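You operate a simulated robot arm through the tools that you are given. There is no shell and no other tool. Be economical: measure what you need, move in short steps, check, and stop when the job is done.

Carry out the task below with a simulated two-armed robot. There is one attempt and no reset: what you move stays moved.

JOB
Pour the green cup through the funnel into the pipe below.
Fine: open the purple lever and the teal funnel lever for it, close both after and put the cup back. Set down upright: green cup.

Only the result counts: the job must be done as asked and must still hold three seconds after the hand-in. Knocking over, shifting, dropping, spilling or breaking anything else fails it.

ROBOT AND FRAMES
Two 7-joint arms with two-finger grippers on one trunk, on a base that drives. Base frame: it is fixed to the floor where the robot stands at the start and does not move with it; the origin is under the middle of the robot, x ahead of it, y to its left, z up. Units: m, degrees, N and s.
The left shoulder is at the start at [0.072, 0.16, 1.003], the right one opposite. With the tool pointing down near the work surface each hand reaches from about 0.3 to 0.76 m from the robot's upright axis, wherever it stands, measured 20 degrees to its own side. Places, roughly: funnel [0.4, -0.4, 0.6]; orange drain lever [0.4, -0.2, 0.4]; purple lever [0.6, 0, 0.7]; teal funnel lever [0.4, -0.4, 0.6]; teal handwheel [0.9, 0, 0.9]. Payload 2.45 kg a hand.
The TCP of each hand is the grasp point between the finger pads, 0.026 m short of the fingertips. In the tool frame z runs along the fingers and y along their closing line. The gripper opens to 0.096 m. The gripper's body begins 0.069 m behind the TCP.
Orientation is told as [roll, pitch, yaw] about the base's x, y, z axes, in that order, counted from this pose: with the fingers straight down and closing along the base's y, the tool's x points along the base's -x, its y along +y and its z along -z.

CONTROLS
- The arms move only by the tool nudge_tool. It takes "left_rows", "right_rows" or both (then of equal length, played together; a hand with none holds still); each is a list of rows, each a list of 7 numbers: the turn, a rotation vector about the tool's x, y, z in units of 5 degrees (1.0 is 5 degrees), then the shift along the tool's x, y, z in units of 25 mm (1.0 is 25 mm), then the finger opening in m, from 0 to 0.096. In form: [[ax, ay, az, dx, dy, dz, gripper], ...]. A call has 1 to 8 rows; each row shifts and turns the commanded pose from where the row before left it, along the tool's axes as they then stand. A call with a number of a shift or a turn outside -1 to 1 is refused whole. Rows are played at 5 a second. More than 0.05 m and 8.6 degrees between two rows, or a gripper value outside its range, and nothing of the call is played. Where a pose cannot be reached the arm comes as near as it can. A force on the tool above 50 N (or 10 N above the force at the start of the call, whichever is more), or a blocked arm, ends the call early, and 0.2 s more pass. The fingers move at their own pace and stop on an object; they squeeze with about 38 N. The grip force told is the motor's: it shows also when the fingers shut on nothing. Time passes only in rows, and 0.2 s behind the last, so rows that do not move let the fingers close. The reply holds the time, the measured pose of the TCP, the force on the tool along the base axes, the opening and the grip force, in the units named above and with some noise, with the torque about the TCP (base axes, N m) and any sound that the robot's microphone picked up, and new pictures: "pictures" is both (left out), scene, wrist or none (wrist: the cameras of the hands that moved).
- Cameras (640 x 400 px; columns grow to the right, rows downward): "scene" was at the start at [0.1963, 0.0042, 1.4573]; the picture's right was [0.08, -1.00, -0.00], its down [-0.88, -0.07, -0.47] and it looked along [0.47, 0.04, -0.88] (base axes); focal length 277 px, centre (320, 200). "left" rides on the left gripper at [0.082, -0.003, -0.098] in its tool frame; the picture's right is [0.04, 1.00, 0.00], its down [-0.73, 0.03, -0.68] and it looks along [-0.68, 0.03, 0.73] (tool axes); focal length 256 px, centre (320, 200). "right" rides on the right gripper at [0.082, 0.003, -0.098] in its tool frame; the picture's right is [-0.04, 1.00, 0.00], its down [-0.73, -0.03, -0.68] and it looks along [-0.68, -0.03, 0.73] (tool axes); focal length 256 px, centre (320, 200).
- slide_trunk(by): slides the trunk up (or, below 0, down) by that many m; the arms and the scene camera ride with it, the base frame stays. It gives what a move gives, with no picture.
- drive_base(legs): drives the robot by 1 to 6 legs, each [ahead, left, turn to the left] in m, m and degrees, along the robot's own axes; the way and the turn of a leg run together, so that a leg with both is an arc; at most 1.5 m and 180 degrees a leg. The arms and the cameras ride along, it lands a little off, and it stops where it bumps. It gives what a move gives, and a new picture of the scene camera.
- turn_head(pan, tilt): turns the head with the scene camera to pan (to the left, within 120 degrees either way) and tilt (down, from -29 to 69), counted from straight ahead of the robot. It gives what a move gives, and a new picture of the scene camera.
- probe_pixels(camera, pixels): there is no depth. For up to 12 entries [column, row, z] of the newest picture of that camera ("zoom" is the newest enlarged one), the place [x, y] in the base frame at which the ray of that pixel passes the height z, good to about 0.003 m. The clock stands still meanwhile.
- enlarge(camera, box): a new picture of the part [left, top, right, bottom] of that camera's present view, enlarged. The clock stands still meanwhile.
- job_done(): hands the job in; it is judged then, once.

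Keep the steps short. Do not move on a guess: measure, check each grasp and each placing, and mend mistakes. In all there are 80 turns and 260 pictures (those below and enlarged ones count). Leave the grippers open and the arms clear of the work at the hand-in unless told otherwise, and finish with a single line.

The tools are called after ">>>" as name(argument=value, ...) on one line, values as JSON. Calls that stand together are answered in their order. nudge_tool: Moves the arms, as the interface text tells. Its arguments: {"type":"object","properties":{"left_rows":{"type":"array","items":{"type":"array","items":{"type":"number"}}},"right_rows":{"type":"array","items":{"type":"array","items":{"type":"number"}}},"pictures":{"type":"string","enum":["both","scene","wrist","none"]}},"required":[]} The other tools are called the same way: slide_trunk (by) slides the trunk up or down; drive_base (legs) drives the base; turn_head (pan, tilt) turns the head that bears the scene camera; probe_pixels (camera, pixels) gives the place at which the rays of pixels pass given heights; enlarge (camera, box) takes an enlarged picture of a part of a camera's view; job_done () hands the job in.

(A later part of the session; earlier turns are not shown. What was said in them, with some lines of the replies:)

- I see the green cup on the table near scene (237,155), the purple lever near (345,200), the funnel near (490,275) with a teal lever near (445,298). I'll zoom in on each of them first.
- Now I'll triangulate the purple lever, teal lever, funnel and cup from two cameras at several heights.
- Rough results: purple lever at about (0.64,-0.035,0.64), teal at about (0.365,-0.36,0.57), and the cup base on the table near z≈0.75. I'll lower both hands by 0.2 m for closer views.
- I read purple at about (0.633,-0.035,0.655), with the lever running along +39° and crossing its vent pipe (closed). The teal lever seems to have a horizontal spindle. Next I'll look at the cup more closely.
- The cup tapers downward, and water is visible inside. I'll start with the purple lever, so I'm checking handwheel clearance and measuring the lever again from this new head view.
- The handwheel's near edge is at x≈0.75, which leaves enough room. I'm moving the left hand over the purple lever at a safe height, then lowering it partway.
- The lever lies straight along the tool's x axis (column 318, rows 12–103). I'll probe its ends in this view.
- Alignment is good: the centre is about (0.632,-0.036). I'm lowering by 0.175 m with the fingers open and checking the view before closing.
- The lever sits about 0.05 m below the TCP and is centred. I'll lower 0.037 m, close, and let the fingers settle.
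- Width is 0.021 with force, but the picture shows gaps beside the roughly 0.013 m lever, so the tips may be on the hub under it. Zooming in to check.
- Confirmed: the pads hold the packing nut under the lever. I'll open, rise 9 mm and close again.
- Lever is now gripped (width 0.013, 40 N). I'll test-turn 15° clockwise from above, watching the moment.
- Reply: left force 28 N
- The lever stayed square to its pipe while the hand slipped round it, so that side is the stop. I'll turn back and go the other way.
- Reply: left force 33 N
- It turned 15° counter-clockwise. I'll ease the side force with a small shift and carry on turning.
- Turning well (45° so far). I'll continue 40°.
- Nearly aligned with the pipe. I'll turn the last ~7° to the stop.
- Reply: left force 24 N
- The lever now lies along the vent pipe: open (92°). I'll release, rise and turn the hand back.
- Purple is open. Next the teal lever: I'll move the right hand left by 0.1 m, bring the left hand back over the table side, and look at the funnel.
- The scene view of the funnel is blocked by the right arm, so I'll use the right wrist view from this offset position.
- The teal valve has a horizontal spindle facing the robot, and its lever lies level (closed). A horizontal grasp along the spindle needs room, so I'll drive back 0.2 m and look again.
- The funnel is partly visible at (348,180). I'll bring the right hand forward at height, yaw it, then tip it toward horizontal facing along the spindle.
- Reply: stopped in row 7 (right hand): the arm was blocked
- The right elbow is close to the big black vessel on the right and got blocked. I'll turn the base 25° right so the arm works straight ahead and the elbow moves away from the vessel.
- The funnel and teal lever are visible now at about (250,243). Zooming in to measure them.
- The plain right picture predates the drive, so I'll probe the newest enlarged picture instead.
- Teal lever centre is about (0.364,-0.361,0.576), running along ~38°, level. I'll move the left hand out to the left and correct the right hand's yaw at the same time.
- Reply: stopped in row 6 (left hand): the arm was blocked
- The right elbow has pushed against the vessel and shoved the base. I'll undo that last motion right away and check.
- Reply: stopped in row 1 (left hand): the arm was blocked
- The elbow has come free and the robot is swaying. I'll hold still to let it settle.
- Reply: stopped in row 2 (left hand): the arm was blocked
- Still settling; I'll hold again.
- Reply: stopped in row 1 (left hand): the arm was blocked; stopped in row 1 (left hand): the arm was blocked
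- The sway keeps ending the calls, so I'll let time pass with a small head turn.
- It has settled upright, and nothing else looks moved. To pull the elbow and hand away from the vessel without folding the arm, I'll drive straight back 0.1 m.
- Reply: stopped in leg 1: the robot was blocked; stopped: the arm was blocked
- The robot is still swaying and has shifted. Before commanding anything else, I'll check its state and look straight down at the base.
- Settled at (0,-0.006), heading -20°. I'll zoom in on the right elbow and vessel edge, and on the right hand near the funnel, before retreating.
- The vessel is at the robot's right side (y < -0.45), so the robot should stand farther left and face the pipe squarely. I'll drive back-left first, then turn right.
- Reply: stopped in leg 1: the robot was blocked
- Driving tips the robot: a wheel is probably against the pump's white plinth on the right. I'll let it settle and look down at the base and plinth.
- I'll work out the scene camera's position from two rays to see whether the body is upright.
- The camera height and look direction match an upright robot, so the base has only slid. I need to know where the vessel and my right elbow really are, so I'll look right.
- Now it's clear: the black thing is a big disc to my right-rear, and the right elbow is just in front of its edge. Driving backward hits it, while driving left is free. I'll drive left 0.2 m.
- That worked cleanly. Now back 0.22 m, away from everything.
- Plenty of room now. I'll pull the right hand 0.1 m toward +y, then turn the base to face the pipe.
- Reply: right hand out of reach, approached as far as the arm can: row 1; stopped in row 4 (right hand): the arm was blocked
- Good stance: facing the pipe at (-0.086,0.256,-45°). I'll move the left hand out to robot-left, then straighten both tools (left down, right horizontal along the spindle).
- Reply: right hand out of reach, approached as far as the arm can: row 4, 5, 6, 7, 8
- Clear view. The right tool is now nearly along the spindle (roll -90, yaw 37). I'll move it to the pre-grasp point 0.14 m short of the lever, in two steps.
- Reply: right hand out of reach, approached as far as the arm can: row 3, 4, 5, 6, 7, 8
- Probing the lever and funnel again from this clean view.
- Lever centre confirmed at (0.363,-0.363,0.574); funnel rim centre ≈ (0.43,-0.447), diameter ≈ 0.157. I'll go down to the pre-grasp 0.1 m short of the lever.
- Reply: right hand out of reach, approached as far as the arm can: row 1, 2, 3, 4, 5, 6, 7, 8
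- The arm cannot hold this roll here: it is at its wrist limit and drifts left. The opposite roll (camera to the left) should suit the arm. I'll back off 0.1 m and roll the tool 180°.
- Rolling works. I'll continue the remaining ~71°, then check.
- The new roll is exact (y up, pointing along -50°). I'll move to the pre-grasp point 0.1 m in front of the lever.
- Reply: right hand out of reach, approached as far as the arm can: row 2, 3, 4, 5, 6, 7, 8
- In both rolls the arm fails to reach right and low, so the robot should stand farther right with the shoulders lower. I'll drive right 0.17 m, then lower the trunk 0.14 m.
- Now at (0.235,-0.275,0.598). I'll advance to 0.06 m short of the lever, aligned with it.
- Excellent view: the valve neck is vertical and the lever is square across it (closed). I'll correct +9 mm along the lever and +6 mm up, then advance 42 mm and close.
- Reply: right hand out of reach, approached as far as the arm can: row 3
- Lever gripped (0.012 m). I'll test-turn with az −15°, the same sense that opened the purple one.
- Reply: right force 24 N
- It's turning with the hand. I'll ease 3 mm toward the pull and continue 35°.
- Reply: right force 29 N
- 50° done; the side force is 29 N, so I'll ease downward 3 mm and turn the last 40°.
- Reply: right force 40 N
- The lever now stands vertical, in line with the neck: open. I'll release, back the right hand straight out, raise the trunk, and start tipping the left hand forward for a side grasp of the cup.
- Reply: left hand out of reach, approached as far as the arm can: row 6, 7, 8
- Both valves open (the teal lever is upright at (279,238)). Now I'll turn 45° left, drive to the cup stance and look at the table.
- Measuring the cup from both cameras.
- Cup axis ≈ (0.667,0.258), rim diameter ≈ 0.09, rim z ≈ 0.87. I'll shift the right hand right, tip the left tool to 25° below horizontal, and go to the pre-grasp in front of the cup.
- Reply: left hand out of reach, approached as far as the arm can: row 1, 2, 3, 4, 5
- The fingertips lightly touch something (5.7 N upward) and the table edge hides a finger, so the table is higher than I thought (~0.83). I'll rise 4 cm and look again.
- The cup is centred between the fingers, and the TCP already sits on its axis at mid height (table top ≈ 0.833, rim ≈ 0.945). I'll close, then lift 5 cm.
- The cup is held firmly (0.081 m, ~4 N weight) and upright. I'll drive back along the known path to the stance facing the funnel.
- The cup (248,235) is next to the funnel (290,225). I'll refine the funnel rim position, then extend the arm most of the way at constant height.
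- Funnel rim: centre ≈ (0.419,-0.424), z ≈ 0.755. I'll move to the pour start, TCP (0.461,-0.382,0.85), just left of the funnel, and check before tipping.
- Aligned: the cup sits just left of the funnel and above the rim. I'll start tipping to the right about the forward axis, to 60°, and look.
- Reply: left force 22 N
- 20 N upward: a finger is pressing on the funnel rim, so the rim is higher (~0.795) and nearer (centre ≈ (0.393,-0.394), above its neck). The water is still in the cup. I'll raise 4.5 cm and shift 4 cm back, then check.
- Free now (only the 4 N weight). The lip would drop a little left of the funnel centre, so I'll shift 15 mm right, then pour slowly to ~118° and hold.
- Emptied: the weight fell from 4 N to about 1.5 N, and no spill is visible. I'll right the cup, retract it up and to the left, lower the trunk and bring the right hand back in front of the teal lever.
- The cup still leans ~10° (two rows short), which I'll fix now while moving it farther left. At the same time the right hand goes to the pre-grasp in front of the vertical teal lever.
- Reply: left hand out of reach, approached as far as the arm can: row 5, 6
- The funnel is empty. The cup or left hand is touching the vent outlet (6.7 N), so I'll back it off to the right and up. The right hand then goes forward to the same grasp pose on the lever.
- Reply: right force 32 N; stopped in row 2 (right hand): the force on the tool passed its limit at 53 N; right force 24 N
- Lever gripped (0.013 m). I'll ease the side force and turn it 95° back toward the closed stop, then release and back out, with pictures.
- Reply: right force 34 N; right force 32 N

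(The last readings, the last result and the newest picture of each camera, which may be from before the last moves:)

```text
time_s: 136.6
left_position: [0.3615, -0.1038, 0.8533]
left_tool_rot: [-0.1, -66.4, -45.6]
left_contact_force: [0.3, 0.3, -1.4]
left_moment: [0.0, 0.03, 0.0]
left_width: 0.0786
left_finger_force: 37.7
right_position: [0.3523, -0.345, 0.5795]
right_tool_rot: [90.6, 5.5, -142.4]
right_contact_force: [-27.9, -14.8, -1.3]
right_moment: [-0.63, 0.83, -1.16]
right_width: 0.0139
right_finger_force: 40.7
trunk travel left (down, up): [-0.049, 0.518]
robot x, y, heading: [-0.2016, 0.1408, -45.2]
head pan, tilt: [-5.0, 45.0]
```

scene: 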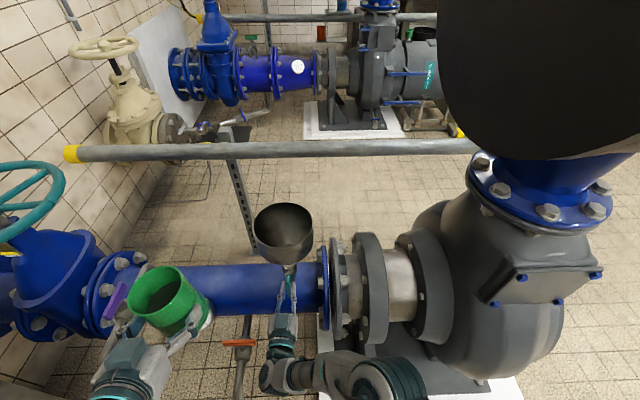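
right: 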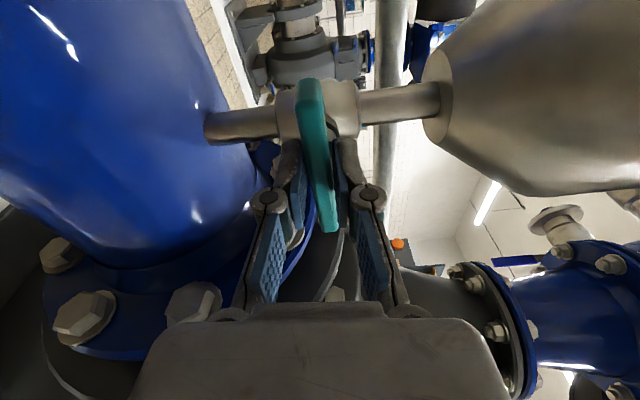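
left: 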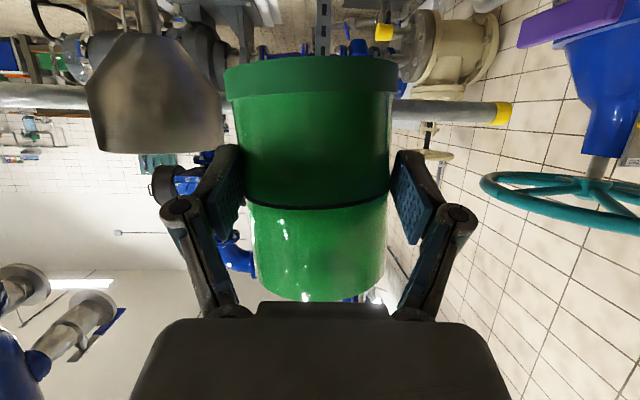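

The teal lever is back square across the neck at its stop: closed. I'll release, back out, raise the trunk, lift the right hand clear, and drive to the cup stance.

>>> nudge_tool(right_rows=[[0, 0, 0, 0, 0, 0, 0.05], [0, 0, 0, 0, 0, 0, 0.05], [0, 0, 0, 0, 0, -1, 0.05], [0, 0, 0, 0, 0, -1, 0.05], [0, 0, 0, 0, 0, -1, 0.05], [0, 0, 0, 0, 0, -1, 0.05], [0, 0, 0, 0, 0, -1, 0.05], [0, 0, 0, 0, 0, 0, 0.05]], pictures="both")

>>> slide_trunk(by=0.15)

>>> nudge_tool(right_rows=[[0, 0, 0, 0, 1, -0.3, 0.05], [0, 0, 0, 0, 1, -0.3, 0.05], [0, 0, 0, -0.5, 1, -0.3, 0.05], [0, 0, 0, -1, 1, -0.3, 0.05], [0, 0, 0, -1, 1, -0.3, 0.05], [0, 0, 0, -1, 1, -0.3, 0.05], [0, 0, 0, -1, 1, -0.3, 0.05]], pictures="scene")

>>> drive_base(legs=[[0, 0, 45], [0.2, -0.02, 0]])

>>> turn_head(pan=15, tilt=50)

```text
time_s: 138.4
left_position: [0.3633, -0.1018, 0.8533]
left_tool_rot: [-0.7, -66.5, -45.0]
left_contact_force: [0.1, 0.1, -1.0]
left_moment: [0.03, 0.04, 0.02]
left_width: 0.0787
left_finger_force: 37.8
right_position: [0.2782, -0.2443, 0.578]
right_tool_rot: [90.8, 5.4, -142.2]
right_contact_force: [0.8, 0.4, -0.2]
right_moment: [0.01, 0.0, -0.01]
right_width: 0.05
right_finger_force: 0.0
trunk travel left (down, up): [-0.049, 0.518]
robot x, y, heading: [-0.1988, 0.1407, -45.1]
head pan, tilt: [-5.0, 45.0]
```

scene: 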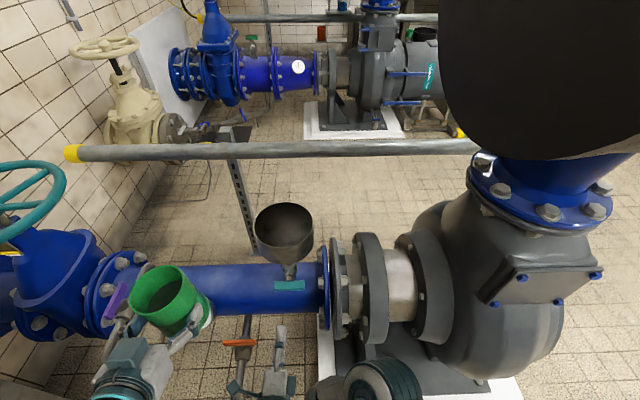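
right: 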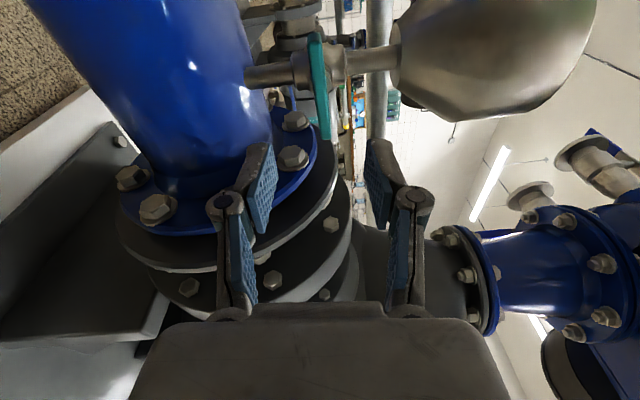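

```text
time_s: 140.1
left_position: [0.3627, -0.1024, 1.0015]
left_tool_rot: [-0.6, -66.4, -45.2]
left_contact_force: [0.7, 0.7, -1.1]
left_moment: [0.04, 0.01, -0.01]
left_width: 0.0788
left_finger_force: 38.1
right_position: [0.2793, -0.2424, 0.7264]
right_tool_rot: [90.8, 5.4, -142.1]
right_contact_force: [-0.4, 0.2, 0.4]
right_moment: [0.02, 0.01, -0.02]
right_width: 0.0496
right_finger_force: 0.0
trunk travel left (down, up): [-0.199, 0.368]
robot x, y, heading: [-0.1989, 0.1392, -45.4]
head pan, tilt: [-5.0, 45.0]
```

```text
time_s: 141.7
left_position: [0.3612, -0.1018, 1.0044]
left_tool_rot: [-0.4, -66.4, -45.2]
left_contact_force: [-0.1, -0.2, -0.2]
left_moment: [0.02, 0.01, 0.03]
left_width: 0.0786
left_finger_force: 37.8
right_position: [0.1392, -0.277, 0.8916]
right_tool_rot: [90.9, 5.5, -142.1]
right_contact_force: [0.4, -1.0, -0.3]
right_moment: [-0.01, -0.01, 0.01]
right_width: 0.0502
right_finger_force: 0.1
trunk travel left (down, up): [-0.199, 0.368]
robot x, y, heading: [-0.2006, 0.1388, -45.6]
head pan, tilt: [-5.0, 45.0]
```

scene: 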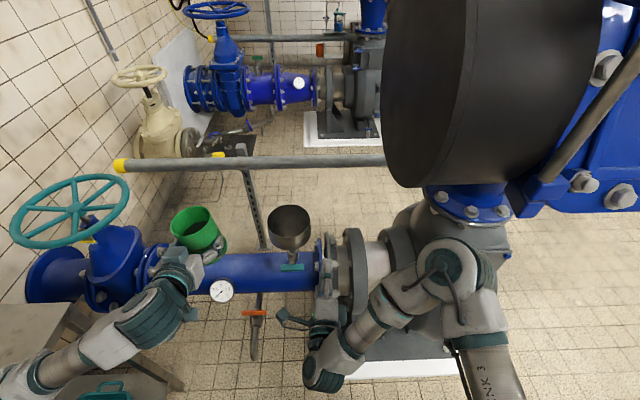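

```text
time_s: 145.4
left_position: [0.5654, 0.3554, 1.0018]
left_tool_rot: [-0.7, -66.3, 0.6]
left_contact_force: [-0.4, -0.2, 0.1]
left_moment: [0.0, 0.0, 0.06]
left_width: 0.0783
left_finger_force: 38.7
right_position: [0.5367, 0.0744, 0.8909]
right_tool_rot: [90.8, 5.3, -96.4]
right_contact_force: [0.9, -0.2, -0.2]
right_moment: [-0.01, 0.0, 0.02]
right_width: 0.0502
right_finger_force: 0.1
trunk travel left (down, up): [-0.199, 0.368]
robot x, y, heading: [-0.0004, 0.1192, 0.2]
head pan, tilt: [-5.0, 45.0]
```

scene: 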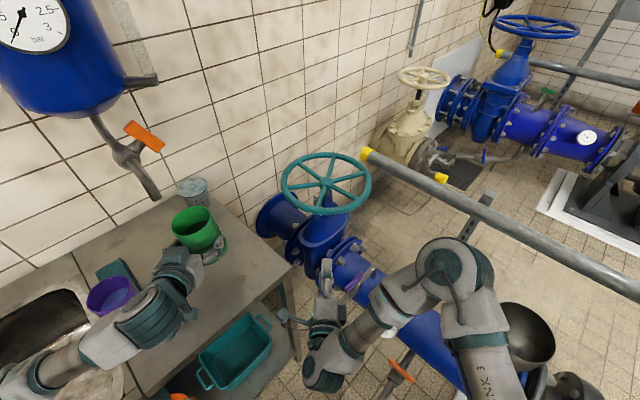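

```text
time_s: 146.3
left_position: [0.5601, 0.3534, 1.0068]
left_tool_rot: [-0.5, -66.6, 0.4]
left_contact_force: [-0.3, -0.5, -1.6]
left_moment: [0.02, 0.02, -0.02]
left_width: 0.0786
left_finger_force: 37.8
right_position: [0.5325, 0.0738, 0.8943]
right_tool_rot: [91.2, 5.5, -96.4]
right_contact_force: [0.8, -0.1, -0.2]
right_moment: [0.04, 0.02, 0.04]
right_width: 0.0499
right_finger_force: 0.0
trunk travel left (down, up): [-0.199, 0.368]
robot x, y, heading: [-0.0016, 0.1189, 0.2]
head pan, tilt: [15.0, 50.0]
```

scene: 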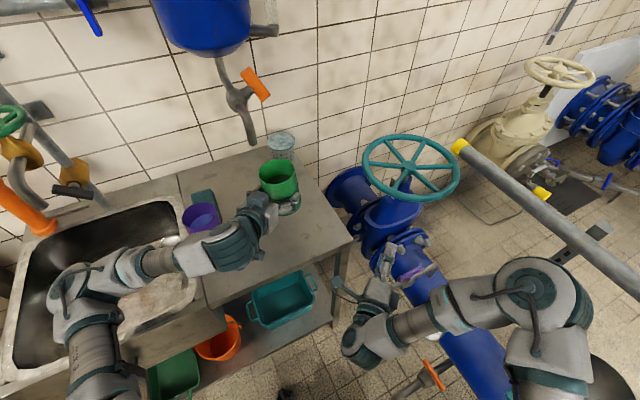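

Teal is closed and the cup is upright. I'll move over its original spot, lower to the table, check, then open and back out.

>>> nudge_tool(left_rows=[[0, 0.2, 0, -0.135, -0.85, 0.31, 0.06], [0, 0, 0, -0.135, -0.85, 0.31, 0.06], [0, 0, 0, -0.135, -0.85, 0.31, 0.06], [0, 0, 0, -0.135, -0.85, 0.31, 0.06], [0, 0, 0, -0.135, -0.85, 0.31, 0.06], [0, 0, 0, 0, 0, 0, 0.06]], pictures="none")

>>> nudge_tool(left_rows=[[0, 0, 0, 0.78, 0, 0.34, 0.06], [0, 0, 0, 0.78, 0, 0.34, 0.06], [0, 0, 0, 0.78, 0, 0.34, 0.06], [0, 0, 0, 0.78, 0, 0.34, 0.06], [0, 0, 0, 0.7, 0, 0.3, 0.06], [0, 0, 0, 0, 0, 0, 0.06]], pictures="both")

```text
time_s: 147.7
left_position: [0.6045, 0.2478, 1.0048]
left_tool_rot: [-0.4, -65.7, 0.4]
left_contact_force: [-0.4, -0.2, -1.8]
left_moment: [-0.01, 0.05, 0.0]
left_width: 0.0787
left_finger_force: 37.8
right_position: [0.5332, 0.074, 0.8951]
right_tool_rot: [91.1, 5.5, -96.4]
right_contact_force: [0.1, -0.1, 0.1]
right_moment: [0.0, -0.04, -0.01]
right_width: 0.0499
right_finger_force: 0.1
trunk travel left (down, up): [-0.199, 0.368]
robot x, y, heading: [0.0039, 0.1194, 0.1]
head pan, tilt: [15.0, 50.0]
```

```text
time_s: 149.1
left_position: [0.6015, 0.248, 0.901]
left_tool_rot: [-0.4, -65.6, 0.3]
left_contact_force: [0.3, 0.7, -0.9]
left_moment: [0.01, 0.03, -0.02]
left_width: 0.0783
left_finger_force: 37.9
right_position: [0.5329, 0.0739, 0.8937]
right_tool_rot: [91.2, 5.5, -96.4]
right_contact_force: [0.1, -1.2, 0.6]
right_moment: [0.02, 0.01, 0.02]
right_width: 0.0498
right_finger_force: 0.1
trunk travel left (down, up): [-0.199, 0.368]
robot x, y, heading: [-0.002, 0.1187, 0.1]
head pan, tilt: [15.0, 50.0]
5 turns are left
```

scene: 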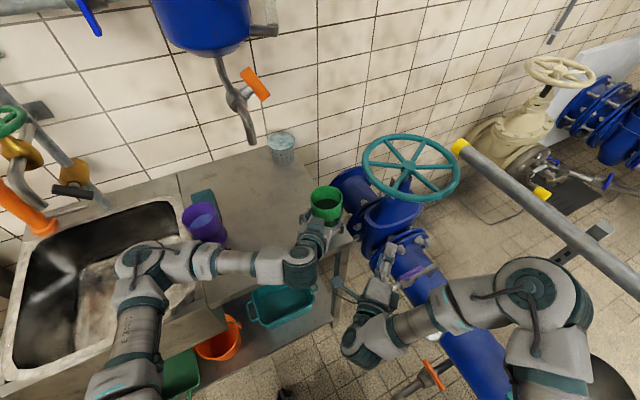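
left: 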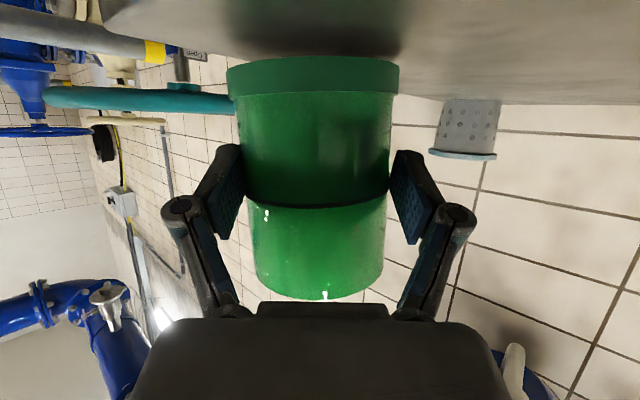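

5 turns are left. I'll set the cup down the last 9 mm, open, back out and rise. Then I'll lower the trunk and bring the right hand, fingers closed, beside the purple lever, to push it closed by its near end.

>>> nudge_tool(left_rows=[[0, 0, 0, 0.165, 0, 0.07, 0.06], [0, 0, 0, 0.165, 0, 0.07, 0.06], [0, 0, 0, 0, 0, 0, 0.06], [0, 0, 0, 0, 0, 0, 0.096], [0, 0, 0, 0, 0, 0, 0.096], [0, 0, 0, 0, 0, 0, 0.096]], pictures="none")

>>> nudge_tool(left_rows=[[0, 0, 0, 0.2, 0, -0.46, 0.096], [0, 0, 0, 0.4, 0, -0.92, 0.096], [0, 0, 0, 0.4, 0, -0.92, 0.096], [0, 0, 0, 0.4, 0, -0.92, 0.096], [0, 0, 0, 0.4, 0, -0.92, 0.096], [0, 0, 0, -0.9, 0, -0.4, 0.096], [0, 0, 0, -0.9, 0, -0.4, 0.096], [0, 0, 0, -0.9, 0, -0.4, 0.096]], pictures="both")

>>> nudge_tool(left_rows=[[0, 0, 0, -0.9, 0, -0.4, 0.096], [0, 0, 0, -0.9, 0, -0.4, 0.096], [0, 0, 0, -0.9, 0, -0.4, 0.096], [0, 0, 0, -0.9, 0, -0.4, 0.096]], pictures="none")

>>> slide_trunk(by=-0.17)

>>> nudge_tool(right_rows=[[0, 0, 0, -0.93, 0, 0.2, 0.0], [0, 0, 0, -0.93, 0, 0.2, 0.0], [0, 0, 0, -0.93, 0, 0.2, 0.0], [0, 0, 0, 0, -0.83, 0, 0.0], [0, 0, 0, 0, -0.83, 0, 0.0], [0, 0, 0, 0, -0.83, 0, 0.0], [0, 0, 0, 0, 0, 0, 0.0]], pictures="both")

>>> enlarge(camera="scene", box=[280, 180, 480, 380])

```text
time_s: 150.5
left_position: [0.6016, 0.2468, 0.8923]
left_tool_rot: [-0.3, -65.6, 0.5]
left_contact_force: [-0.2, 0.4, -0.5]
left_moment: [-0.02, 0.0, 0.02]
left_width: 0.0961
left_finger_force: 0.0
right_position: [0.5339, 0.0734, 0.8933]
right_tool_rot: [91.0, 5.6, -96.4]
right_contact_force: [0.3, -0.4, -0.5]
right_moment: [-0.02, -0.01, -0.03]
right_width: 0.0502
right_finger_force: 0.0
trunk travel left (down, up): [-0.199, 0.368]
robot x, y, heading: [0.0008, 0.1201, 0.3]
head pan, tilt: [15.0, 50.0]
```

```text
time_s: 152.3
left_position: [0.4872, 0.2476, 0.9694]
left_tool_rot: [-0.5, -65.7, 0.3]
left_contact_force: [0.7, 0.3, -0.7]
left_moment: [-0.01, 0.01, -0.04]
left_width: 0.0962
left_finger_force: 0.0
right_position: [0.5332, 0.0721, 0.8922]
right_tool_rot: [91.1, 5.5, -96.4]
right_contact_force: [0.6, 0.3, 0.8]
right_moment: [0.0, 0.02, -0.01]
right_width: 0.0499
right_finger_force: 0.0
trunk travel left (down, up): [-0.199, 0.368]
robot x, y, heading: [0.0029, 0.1232, 0.6]
head pan, tilt: [15.0, 50.0]
```

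scene: 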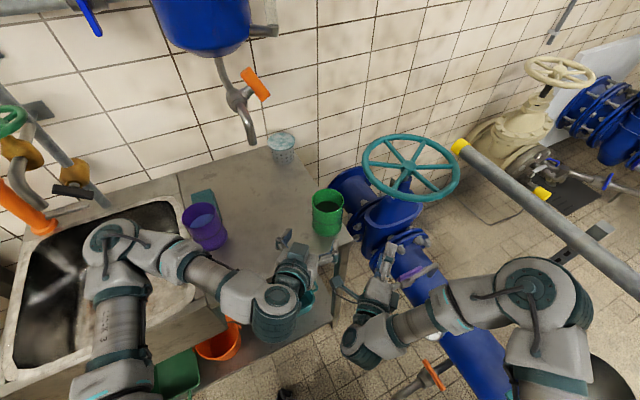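
left: 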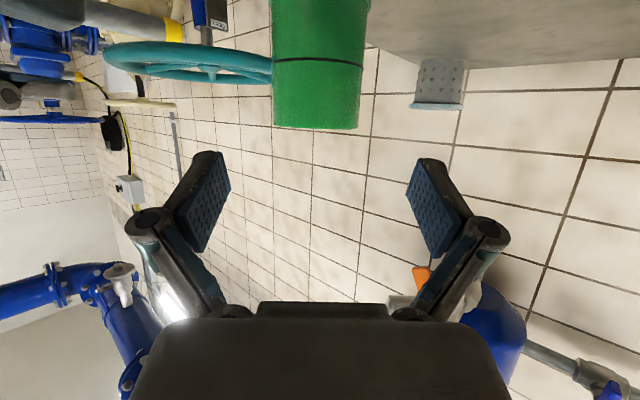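

```text
time_s: 153.3
left_position: [0.4906, 0.2464, 1.0667]
left_tool_rot: [-0.5, -65.7, 0.2]
left_contact_force: [-0.2, -0.5, 0.0]
left_moment: [0.02, -0.02, -0.02]
left_width: 0.0962
left_finger_force: 0.0
right_position: [0.5328, 0.0744, 0.8949]
right_tool_rot: [91.2, 5.5, -96.4]
right_contact_force: [0.3, 0.0, 0.1]
right_moment: [0.01, -0.02, 0.01]
right_width: 0.0502
right_finger_force: 0.2
trunk travel left (down, up): [-0.199, 0.368]
robot x, y, heading: [0.0002, 0.1201, 0.5]
head pan, tilt: [15.0, 50.0]
```

```text
time_s: 155.2
left_position: [0.5131, 0.243, 0.873]
left_tool_rot: [0.5, -60.9, -0.7]
left_contact_force: [0.3, 0.0, -0.6]
left_moment: [0.0, 0.0, 0.01]
left_width: 0.0959
left_finger_force: 0.1
right_position: [0.5313, 0.0693, 0.7415]
right_tool_rot: [92.2, 6.1, -96.5]
right_contact_force: [-0.2, -0.1, -0.7]
right_moment: [0.0, 0.0, 0.02]
right_width: 0.0498
right_finger_force: 0.1
trunk travel left (down, up): [-0.029, 0.538]
robot x, y, heading: [-0.0012, 0.1258, -0.1]
head pan, tilt: [15.0, 50.0]
```

```text
time_s: 156.8
left_position: [0.5119, 0.2418, 0.8723]
left_tool_rot: [0.7, -60.8, -0.6]
left_contact_force: [-0.4, 0.3, 0.3]
left_moment: [-0.02, -0.01, -0.01]
left_width: 0.0963
left_finger_force: 0.0
right_position: [0.5711, 0.0212, 0.694]
right_tool_rot: [91.7, 6.1, -96.5]
right_contact_force: [-0.1, 0.5, 0.2]
right_moment: [0.0, 0.0, 0.0]
right_width: 0.0001
right_finger_force: 28.6
right hand out of reach, approached as far as the arm can: row 3, 4, 5, 6
trunk travel left (down, up): [-0.029, 0.538]
robot x, y, heading: [-0.001, 0.1222, 0.2]
head pan, tilt: [15.0, 50.0]
```

scene: 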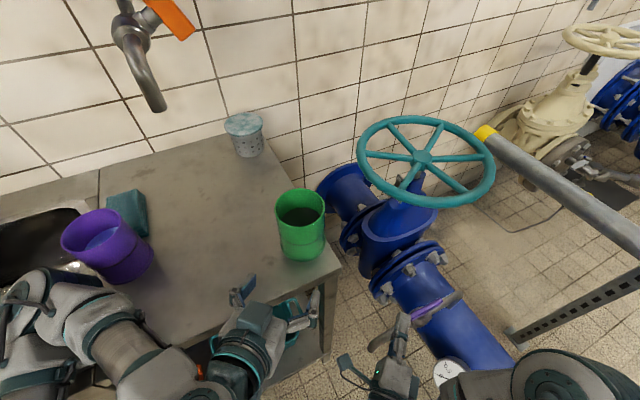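
right: 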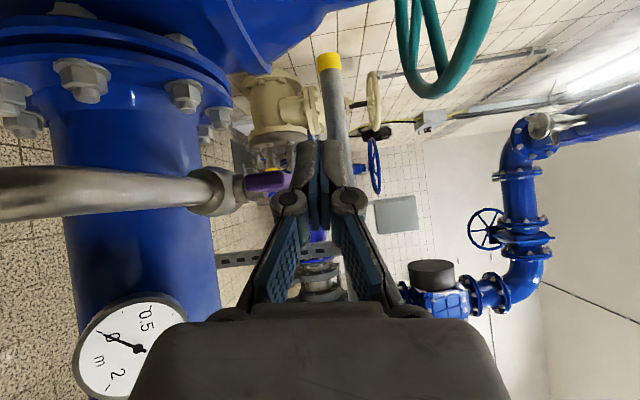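

```text
2.00 times, centred on (380, 280) of scene
4 turns are left
```

zoom: 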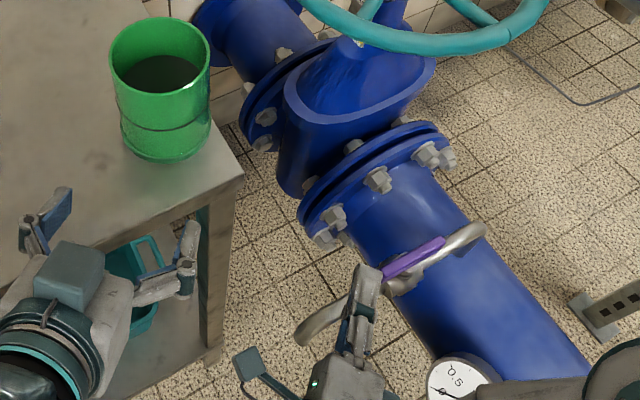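

The cup stands upright on its spot. The right arm can't reach lower by itself here, so I'll position it with the base and trunk: left hand up, base slightly back and right, trunk down.

>>> nudge_tool(left_rows=[[0, 0, 0, -0.87, 0, -0.49, 0.096], [0, 0, 0, -0.87, 0, -0.49, 0.096], [0, 0, 0, -0.87, 0, -0.49, 0.096], [0, 0, 0, -0.87, 0, -0.49, 0.096], [0, 0, 0, -0.87, 0, -0.49, 0.096], [0, 0, 0, 0, 0, 0, 0.096]], pictures="none")

>>> drive_base(legs=[[-0.035, -0.02, 0]])

>>> slide_trunk(by=-0.029)

>>> nudge_tool(right_rows=[[0, 0, 0, 0, 0, 0, 0.0], [0, 0, 0, 0, 0, 0, 0.0]], pictures="both")

>>> enlarge(camera="scene", box=[330, 260, 480, 400])

>>> enlarge(camera="right", box=[120, 80, 440, 280])

```text
time_s: 158.2
left_position: [0.5213, 0.2459, 0.9682]
left_tool_rot: [-0.5, -58.1, 0.3]
left_contact_force: [0.4, 0.5, 0.3]
left_moment: [0.0, -0.02, 0.04]
left_width: 0.0957
left_finger_force: 0.1
right_position: [0.5717, 0.0245, 0.6776]
right_tool_rot: [90.7, 5.6, -96.7]
right_contact_force: [-0.6, 0.5, 0.0]
right_moment: [0.0, 0.0, -0.01]
right_width: 0.0
right_finger_force: 28.4
trunk travel left (down, up): [-0.029, 0.538]
robot x, y, heading: [-0.004, 0.1245, 0.3]
head pan, tilt: [15.0, 50.0]
```

```text
time_s: 159.1
left_position: [0.4851, 0.2367, 0.9671]
left_tool_rot: [-1.3, -58.3, 1.2]
left_contact_force: [-0.4, 1.0, -0.1]
left_moment: [-0.04, 0.0, -0.09]
left_width: 0.0962
left_finger_force: 0.1
right_position: [0.5374, 0.0132, 0.6802]
right_tool_rot: [90.8, 5.1, -96.5]
right_contact_force: [0.1, 1.0, 0.7]
right_moment: [0.02, 0.06, -0.03]
right_width: 0.0001
right_finger_force: 28.6
trunk travel left (down, up): [-0.029, 0.538]
robot x, y, heading: [-0.0385, 0.1021, 0.2]
head pan, tilt: [15.0, 50.0]
```

scene: 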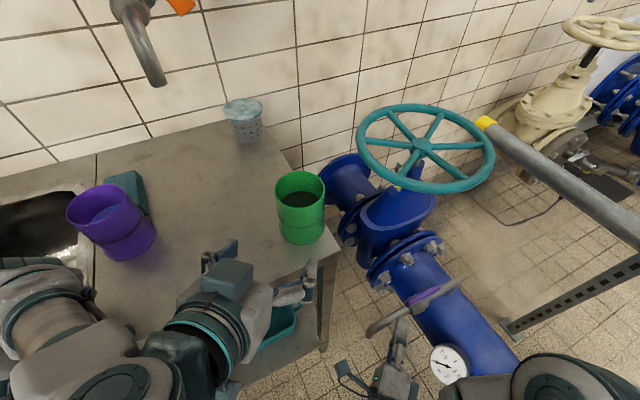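

```text
time_s: 159.8
left_position: [0.4779, 0.2351, 0.9445]
left_tool_rot: [-1.0, -58.8, 0.8]
left_contact_force: [0.5, 1.4, 0.5]
left_moment: [-0.01, 0.03, 0.0]
left_width: 0.0958
left_finger_force: 0.0
right_position: [0.5312, 0.0121, 0.6244]
right_tool_rot: [87.4, 4.9, -96.7]
right_contact_force: [0.1, -0.5, -0.1]
right_moment: [-0.03, 0.02, -0.06]
right_width: 0.0
right_finger_force: 27.6
trunk travel left (down, up): [0.0, 0.567]
robot x, y, heading: [-0.0374, 0.1039, 0.6]
head pan, tilt: [15.0, 50.0]
```

```text
time_s: 160.4
left_position: [0.481, 0.2286, 0.9429]
left_tool_rot: [-0.4, -58.6, 0.3]
left_contact_force: [1.0, 0.1, -0.1]
left_moment: [0.02, -0.01, 0.01]
left_width: 0.0959
left_finger_force: 0.1
right_position: [0.5322, 0.0072, 0.6222]
right_tool_rot: [87.2, 5.1, -96.8]
right_contact_force: [-0.1, 0.2, -0.3]
right_moment: [0.01, -0.01, 0.05]
right_width: 0.0
right_finger_force: 28.4
trunk travel left (down, up): [0.0, 0.567]
robot x, y, heading: [-0.035, 0.1005, 0.4]
head pan, tilt: [15.0, 50.0]
```

scene: 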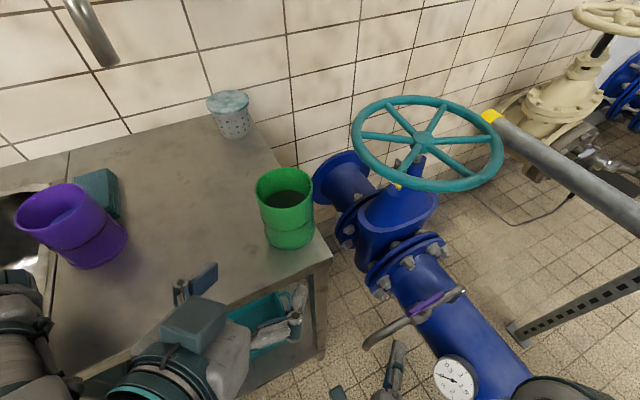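
right: 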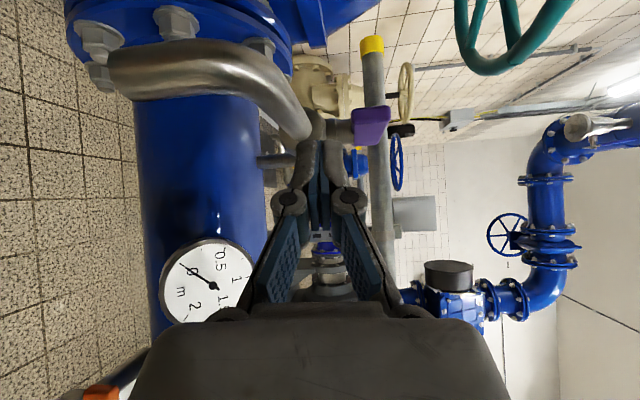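

```text
2.86 times, centred on (405, 330) of scene
```

zoom: 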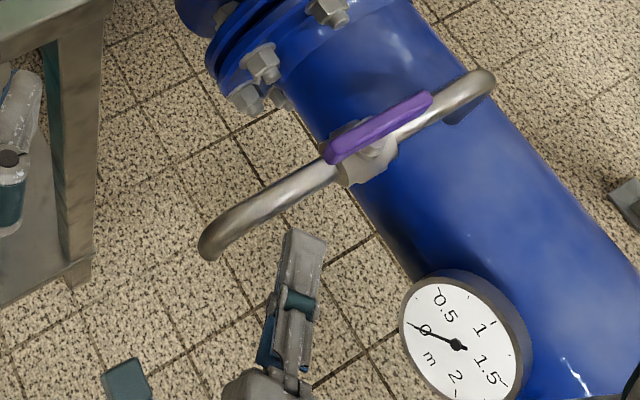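

```text
2.00 times, centred on (280, 180) of right
3 turns are left
```

zoom: 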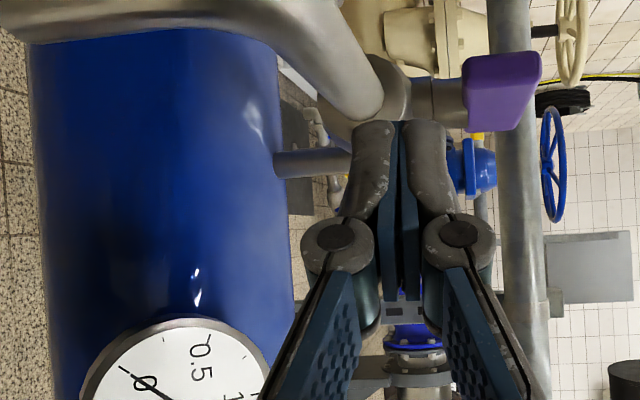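

The tip is now just behind and below the lever's near end. I'll rise 38 mm to lever height, then push 94 mm straight forward past the pivot's left side to swing the lever closed.

>>> nudge_tool(right_rows=[[0, 0, 0, -0.1, 0.76, 0, 0.0], [0, 0, 0, -0.1, 0.76, 0, 0.0], [0, 0, 0, 0, 0, 0, 0.0], [0, 0, 0, 0, 0, 0.75, 0.0], [0, 0, 0, 0, 0, 0.75, 0.0], [0, 0, 0, 0, 0, 0.75, 0.0], [0, 0, 0, 0, 0, 0.75, 0.0], [0, 0, 0, 0, 0, 0.75, 0.0]], pictures="both")

>>> enlarge(camera="scene", box=[330, 240, 480, 380])

>>> enlarge(camera="right", box=[160, 40, 480, 240])

```text
time_s: 162.2
left_position: [0.4802, 0.2294, 0.9417]
left_tool_rot: [-0.6, -58.5, 0.5]
left_contact_force: [0.4, 0.1, -0.4]
left_moment: [-0.01, -0.01, 0.0]
left_width: 0.0963
left_finger_force: 0.1
right_position: [0.6252, 0.0014, 0.6621]
right_tool_rot: [87.1, 5.0, -97.2]
right_contact_force: [-1.0, 1.0, -0.7]
right_moment: [-0.03, -0.04, 0.0]
right_width: 0.0
right_finger_force: 28.7
right hand out of reach, approached as far as the arm can: row 7, 8
trunk travel left (down, up): [0.0, 0.567]
robot x, y, heading: [-0.0375, 0.1051, 0.1]
head pan, tilt: [15.0, 50.0]
```

scene: 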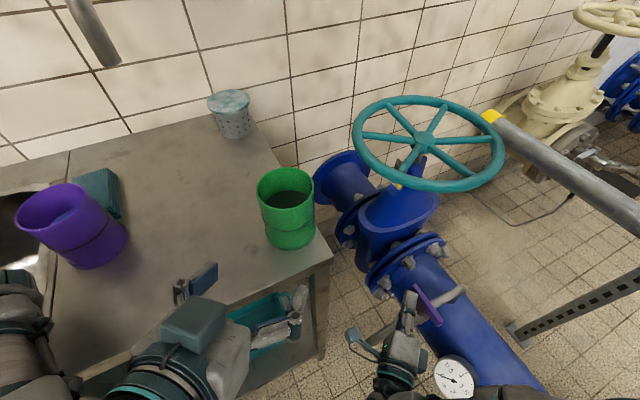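
right: 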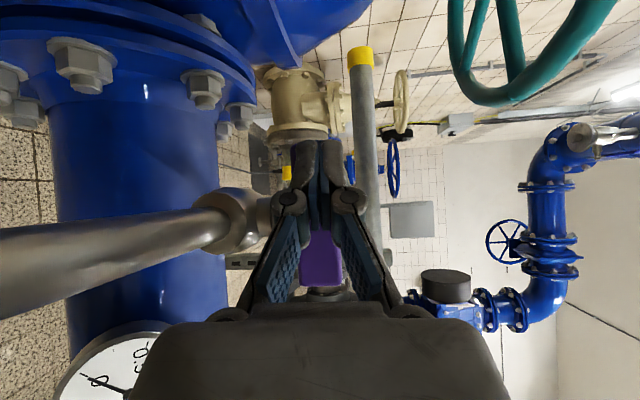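

```text
2.86 times, centred on (405, 310) of scene
```

zoom: 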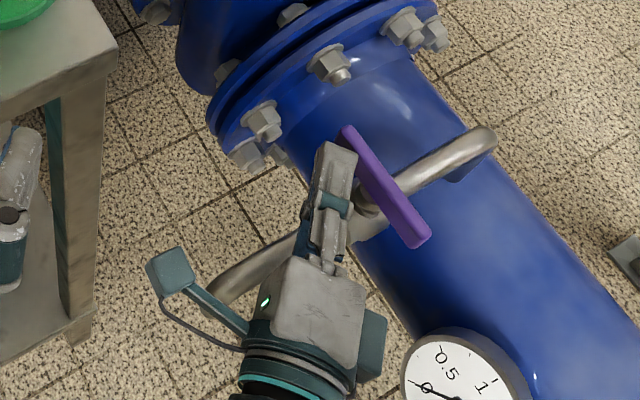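

```text
2.00 times, centred on (320, 140) of right
2 turns are left
```

zoom: 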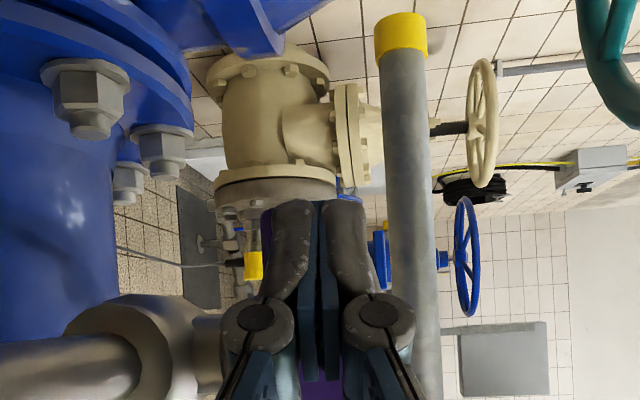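

The lever is nearly square to its pipe (about 1–2° short of the stop by my geometry). I'll press it a little more into the stop, then withdraw straight back, open the gripper and take a final look.

>>> nudge_tool(right_rows=[[0, 0, 0, -0.12, 0, 0.16, 0.0], [0, 0, 0, -0.12, 0, 0.16, 0.0], [0, 0, 0, 0, 0, 0, 0.0]], pictures="none")

>>> drive_base(legs=[[0.006, 0, 0]])

>>> drive_base(legs=[[-0.09, 0, 0]])

>>> slide_trunk(by=0.15)

>>> nudge_tool(right_rows=[[0, 0, 0, 0, 0, 0, 0.05], [0, 0, 0, 0, 0, 0, 0.08], [0, 0, 0, 0, 0, 0, 0.08]], pictures="both")

>>> enlarge(camera="scene", box=[300, 180, 520, 380])

```text
time_s: 163.0
left_position: [0.4806, 0.2328, 0.942]
left_tool_rot: [-0.8, -58.6, 0.7]
left_contact_force: [0.9, -0.1, 0.0]
left_moment: [0.0, -0.01, 0.0]
left_width: 0.0964
left_finger_force: 0.0
right_position: [0.6282, 0.0043, 0.6625]
right_tool_rot: [86.9, 4.9, -97.0]
right_contact_force: [-22.5, 11.9, -8.8]
right_moment: [0.06, 0.1, -0.06]
right_width: 0.0
right_finger_force: 28.4
right hand out of reach, approached as far as the arm can: row 1, 2
trunk travel left (down, up): [0.0, 0.567]
robot x, y, heading: [-0.0388, 0.1009, 0.7]
head pan, tilt: [15.0, 50.0]
```

```text
time_s: 163.9
left_position: [0.4751, 0.2287, 0.9493]
left_tool_rot: [-0.4, -59.4, 0.4]
left_contact_force: [0.3, 0.5, 0.5]
left_moment: [0.01, 0.04, 0.02]
left_width: 0.0959
left_finger_force: 0.0
right_position: [0.6253, 0.0039, 0.6722]
right_tool_rot: [87.6, 5.3, -96.4]
right_contact_force: [-0.5, 0.5, 0.1]
right_moment: [-0.02, 0.01, 0.0]
right_width: 0.0
right_finger_force: 28.2
trunk travel left (down, up): [0.0, 0.567]
robot x, y, heading: [-0.0273, 0.1043, 0.3]
head pan, tilt: [15.0, 50.0]
stopped in leg 1: the force on the tool passed its limit at 51 N (the readings are from after the stop); the commanded pose is now the measured one
```

scene: 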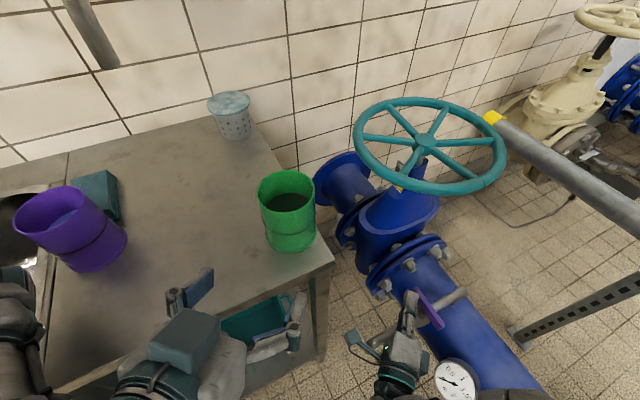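

```text
time_s: 165.0
left_position: [0.3854, 0.2295, 0.9501]
left_tool_rot: [-0.2, -59.3, 0.3]
left_contact_force: [-0.6, 0.5, -0.3]
left_moment: [-0.02, -0.02, 0.0]
left_width: 0.0962
left_finger_force: 0.0
right_position: [0.5362, 0.0024, 0.6724]
right_tool_rot: [87.6, 5.2, -96.5]
right_contact_force: [-0.1, 0.2, -0.1]
right_moment: [0.01, 0.02, -0.01]
right_width: 0.0
right_finger_force: 28.6
trunk travel left (down, up): [0.0, 0.567]
robot x, y, heading: [-0.1191, 0.1002, 0.2]
head pan, tilt: [15.0, 50.0]
```

scene: 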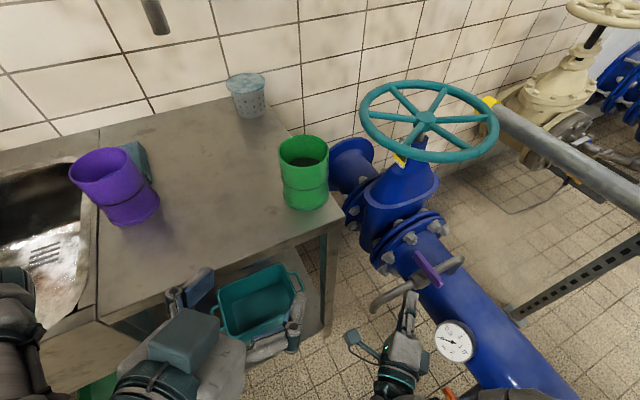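

```text
time_s: 166.8
left_position: [0.3836, 0.2291, 1.1016]
left_tool_rot: [-0.3, -59.5, 0.3]
left_contact_force: [0.4, -0.2, -0.2]
left_moment: [-0.02, 0.01, -0.01]
left_width: 0.0963
left_finger_force: 0.0
right_position: [0.5208, 0.0046, 0.9097]
right_tool_rot: [96.0, 6.3, -95.9]
right_contact_force: [0.3, -0.5, 0.9]
right_moment: [0.0, -0.01, -0.02]
right_width: 0.0
right_finger_force: 28.6
trunk travel left (down, up): [-0.15, 0.417]
robot x, y, heading: [-0.113, 0.103, 0.3]
head pan, tilt: [15.0, 50.0]
```

```text
time_s: 167.6
left_position: [0.3807, 0.2299, 1.1024]
left_tool_rot: [-0.4, -59.6, 0.4]
left_contact_force: [-0.3, -0.6, -0.5]
left_moment: [0.01, 0.0, 0.02]
left_width: 0.0962
left_finger_force: 0.0
right_position: [0.5207, 0.0055, 0.9119]
right_tool_rot: [96.1, 6.3, -96.0]
right_contact_force: [0.2, 1.0, 0.4]
right_moment: [0.0, 0.01, 0.0]
right_width: 0.0798
right_finger_force: 0.0
trunk travel left (down, up): [-0.15, 0.417]
robot x, y, heading: [-0.1184, 0.1031, 0.5]
head pan, tilt: [15.0, 50.0]
```

scene: 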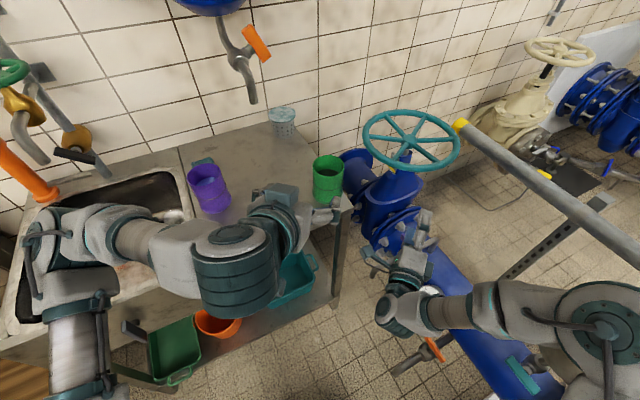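
right: 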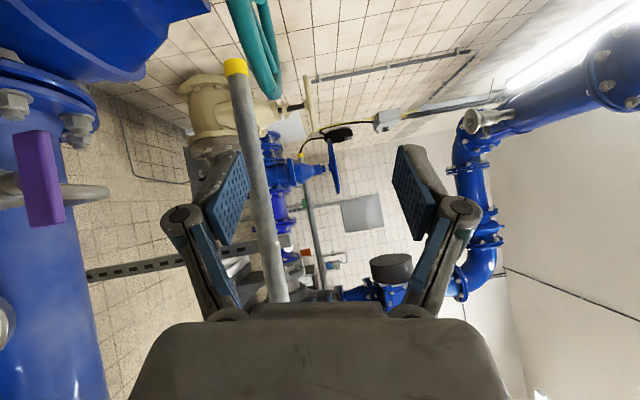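

```text
2.00 times, centred on (410, 280) of scene
1 turns are left
```

zoom: 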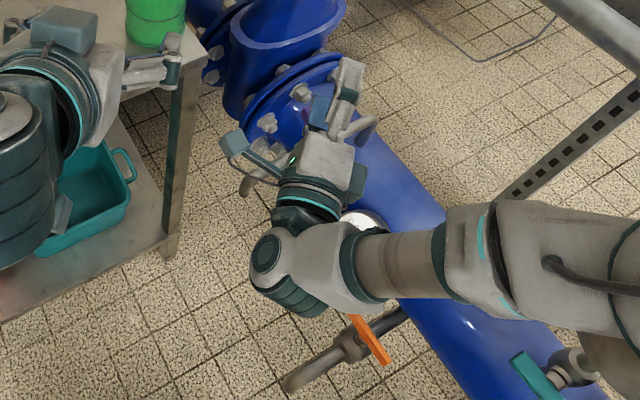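

The purple lever took 51 N against its stop and sits square across its pipe. The teal lever is level, the cup is upright on its spot, and both grippers are open and clear. Handing in.

>>> job_done()

```text
The job is handed in.
```

I poured the green cup through the funnel into the pipe, closed the purple and teal levers again, and set the cup back upright on its spot. On the way, the right elbow struck the large black vessel and the left hand lightly touched the vent outlet and the funnel rim; I saw nothing spilled or moved.
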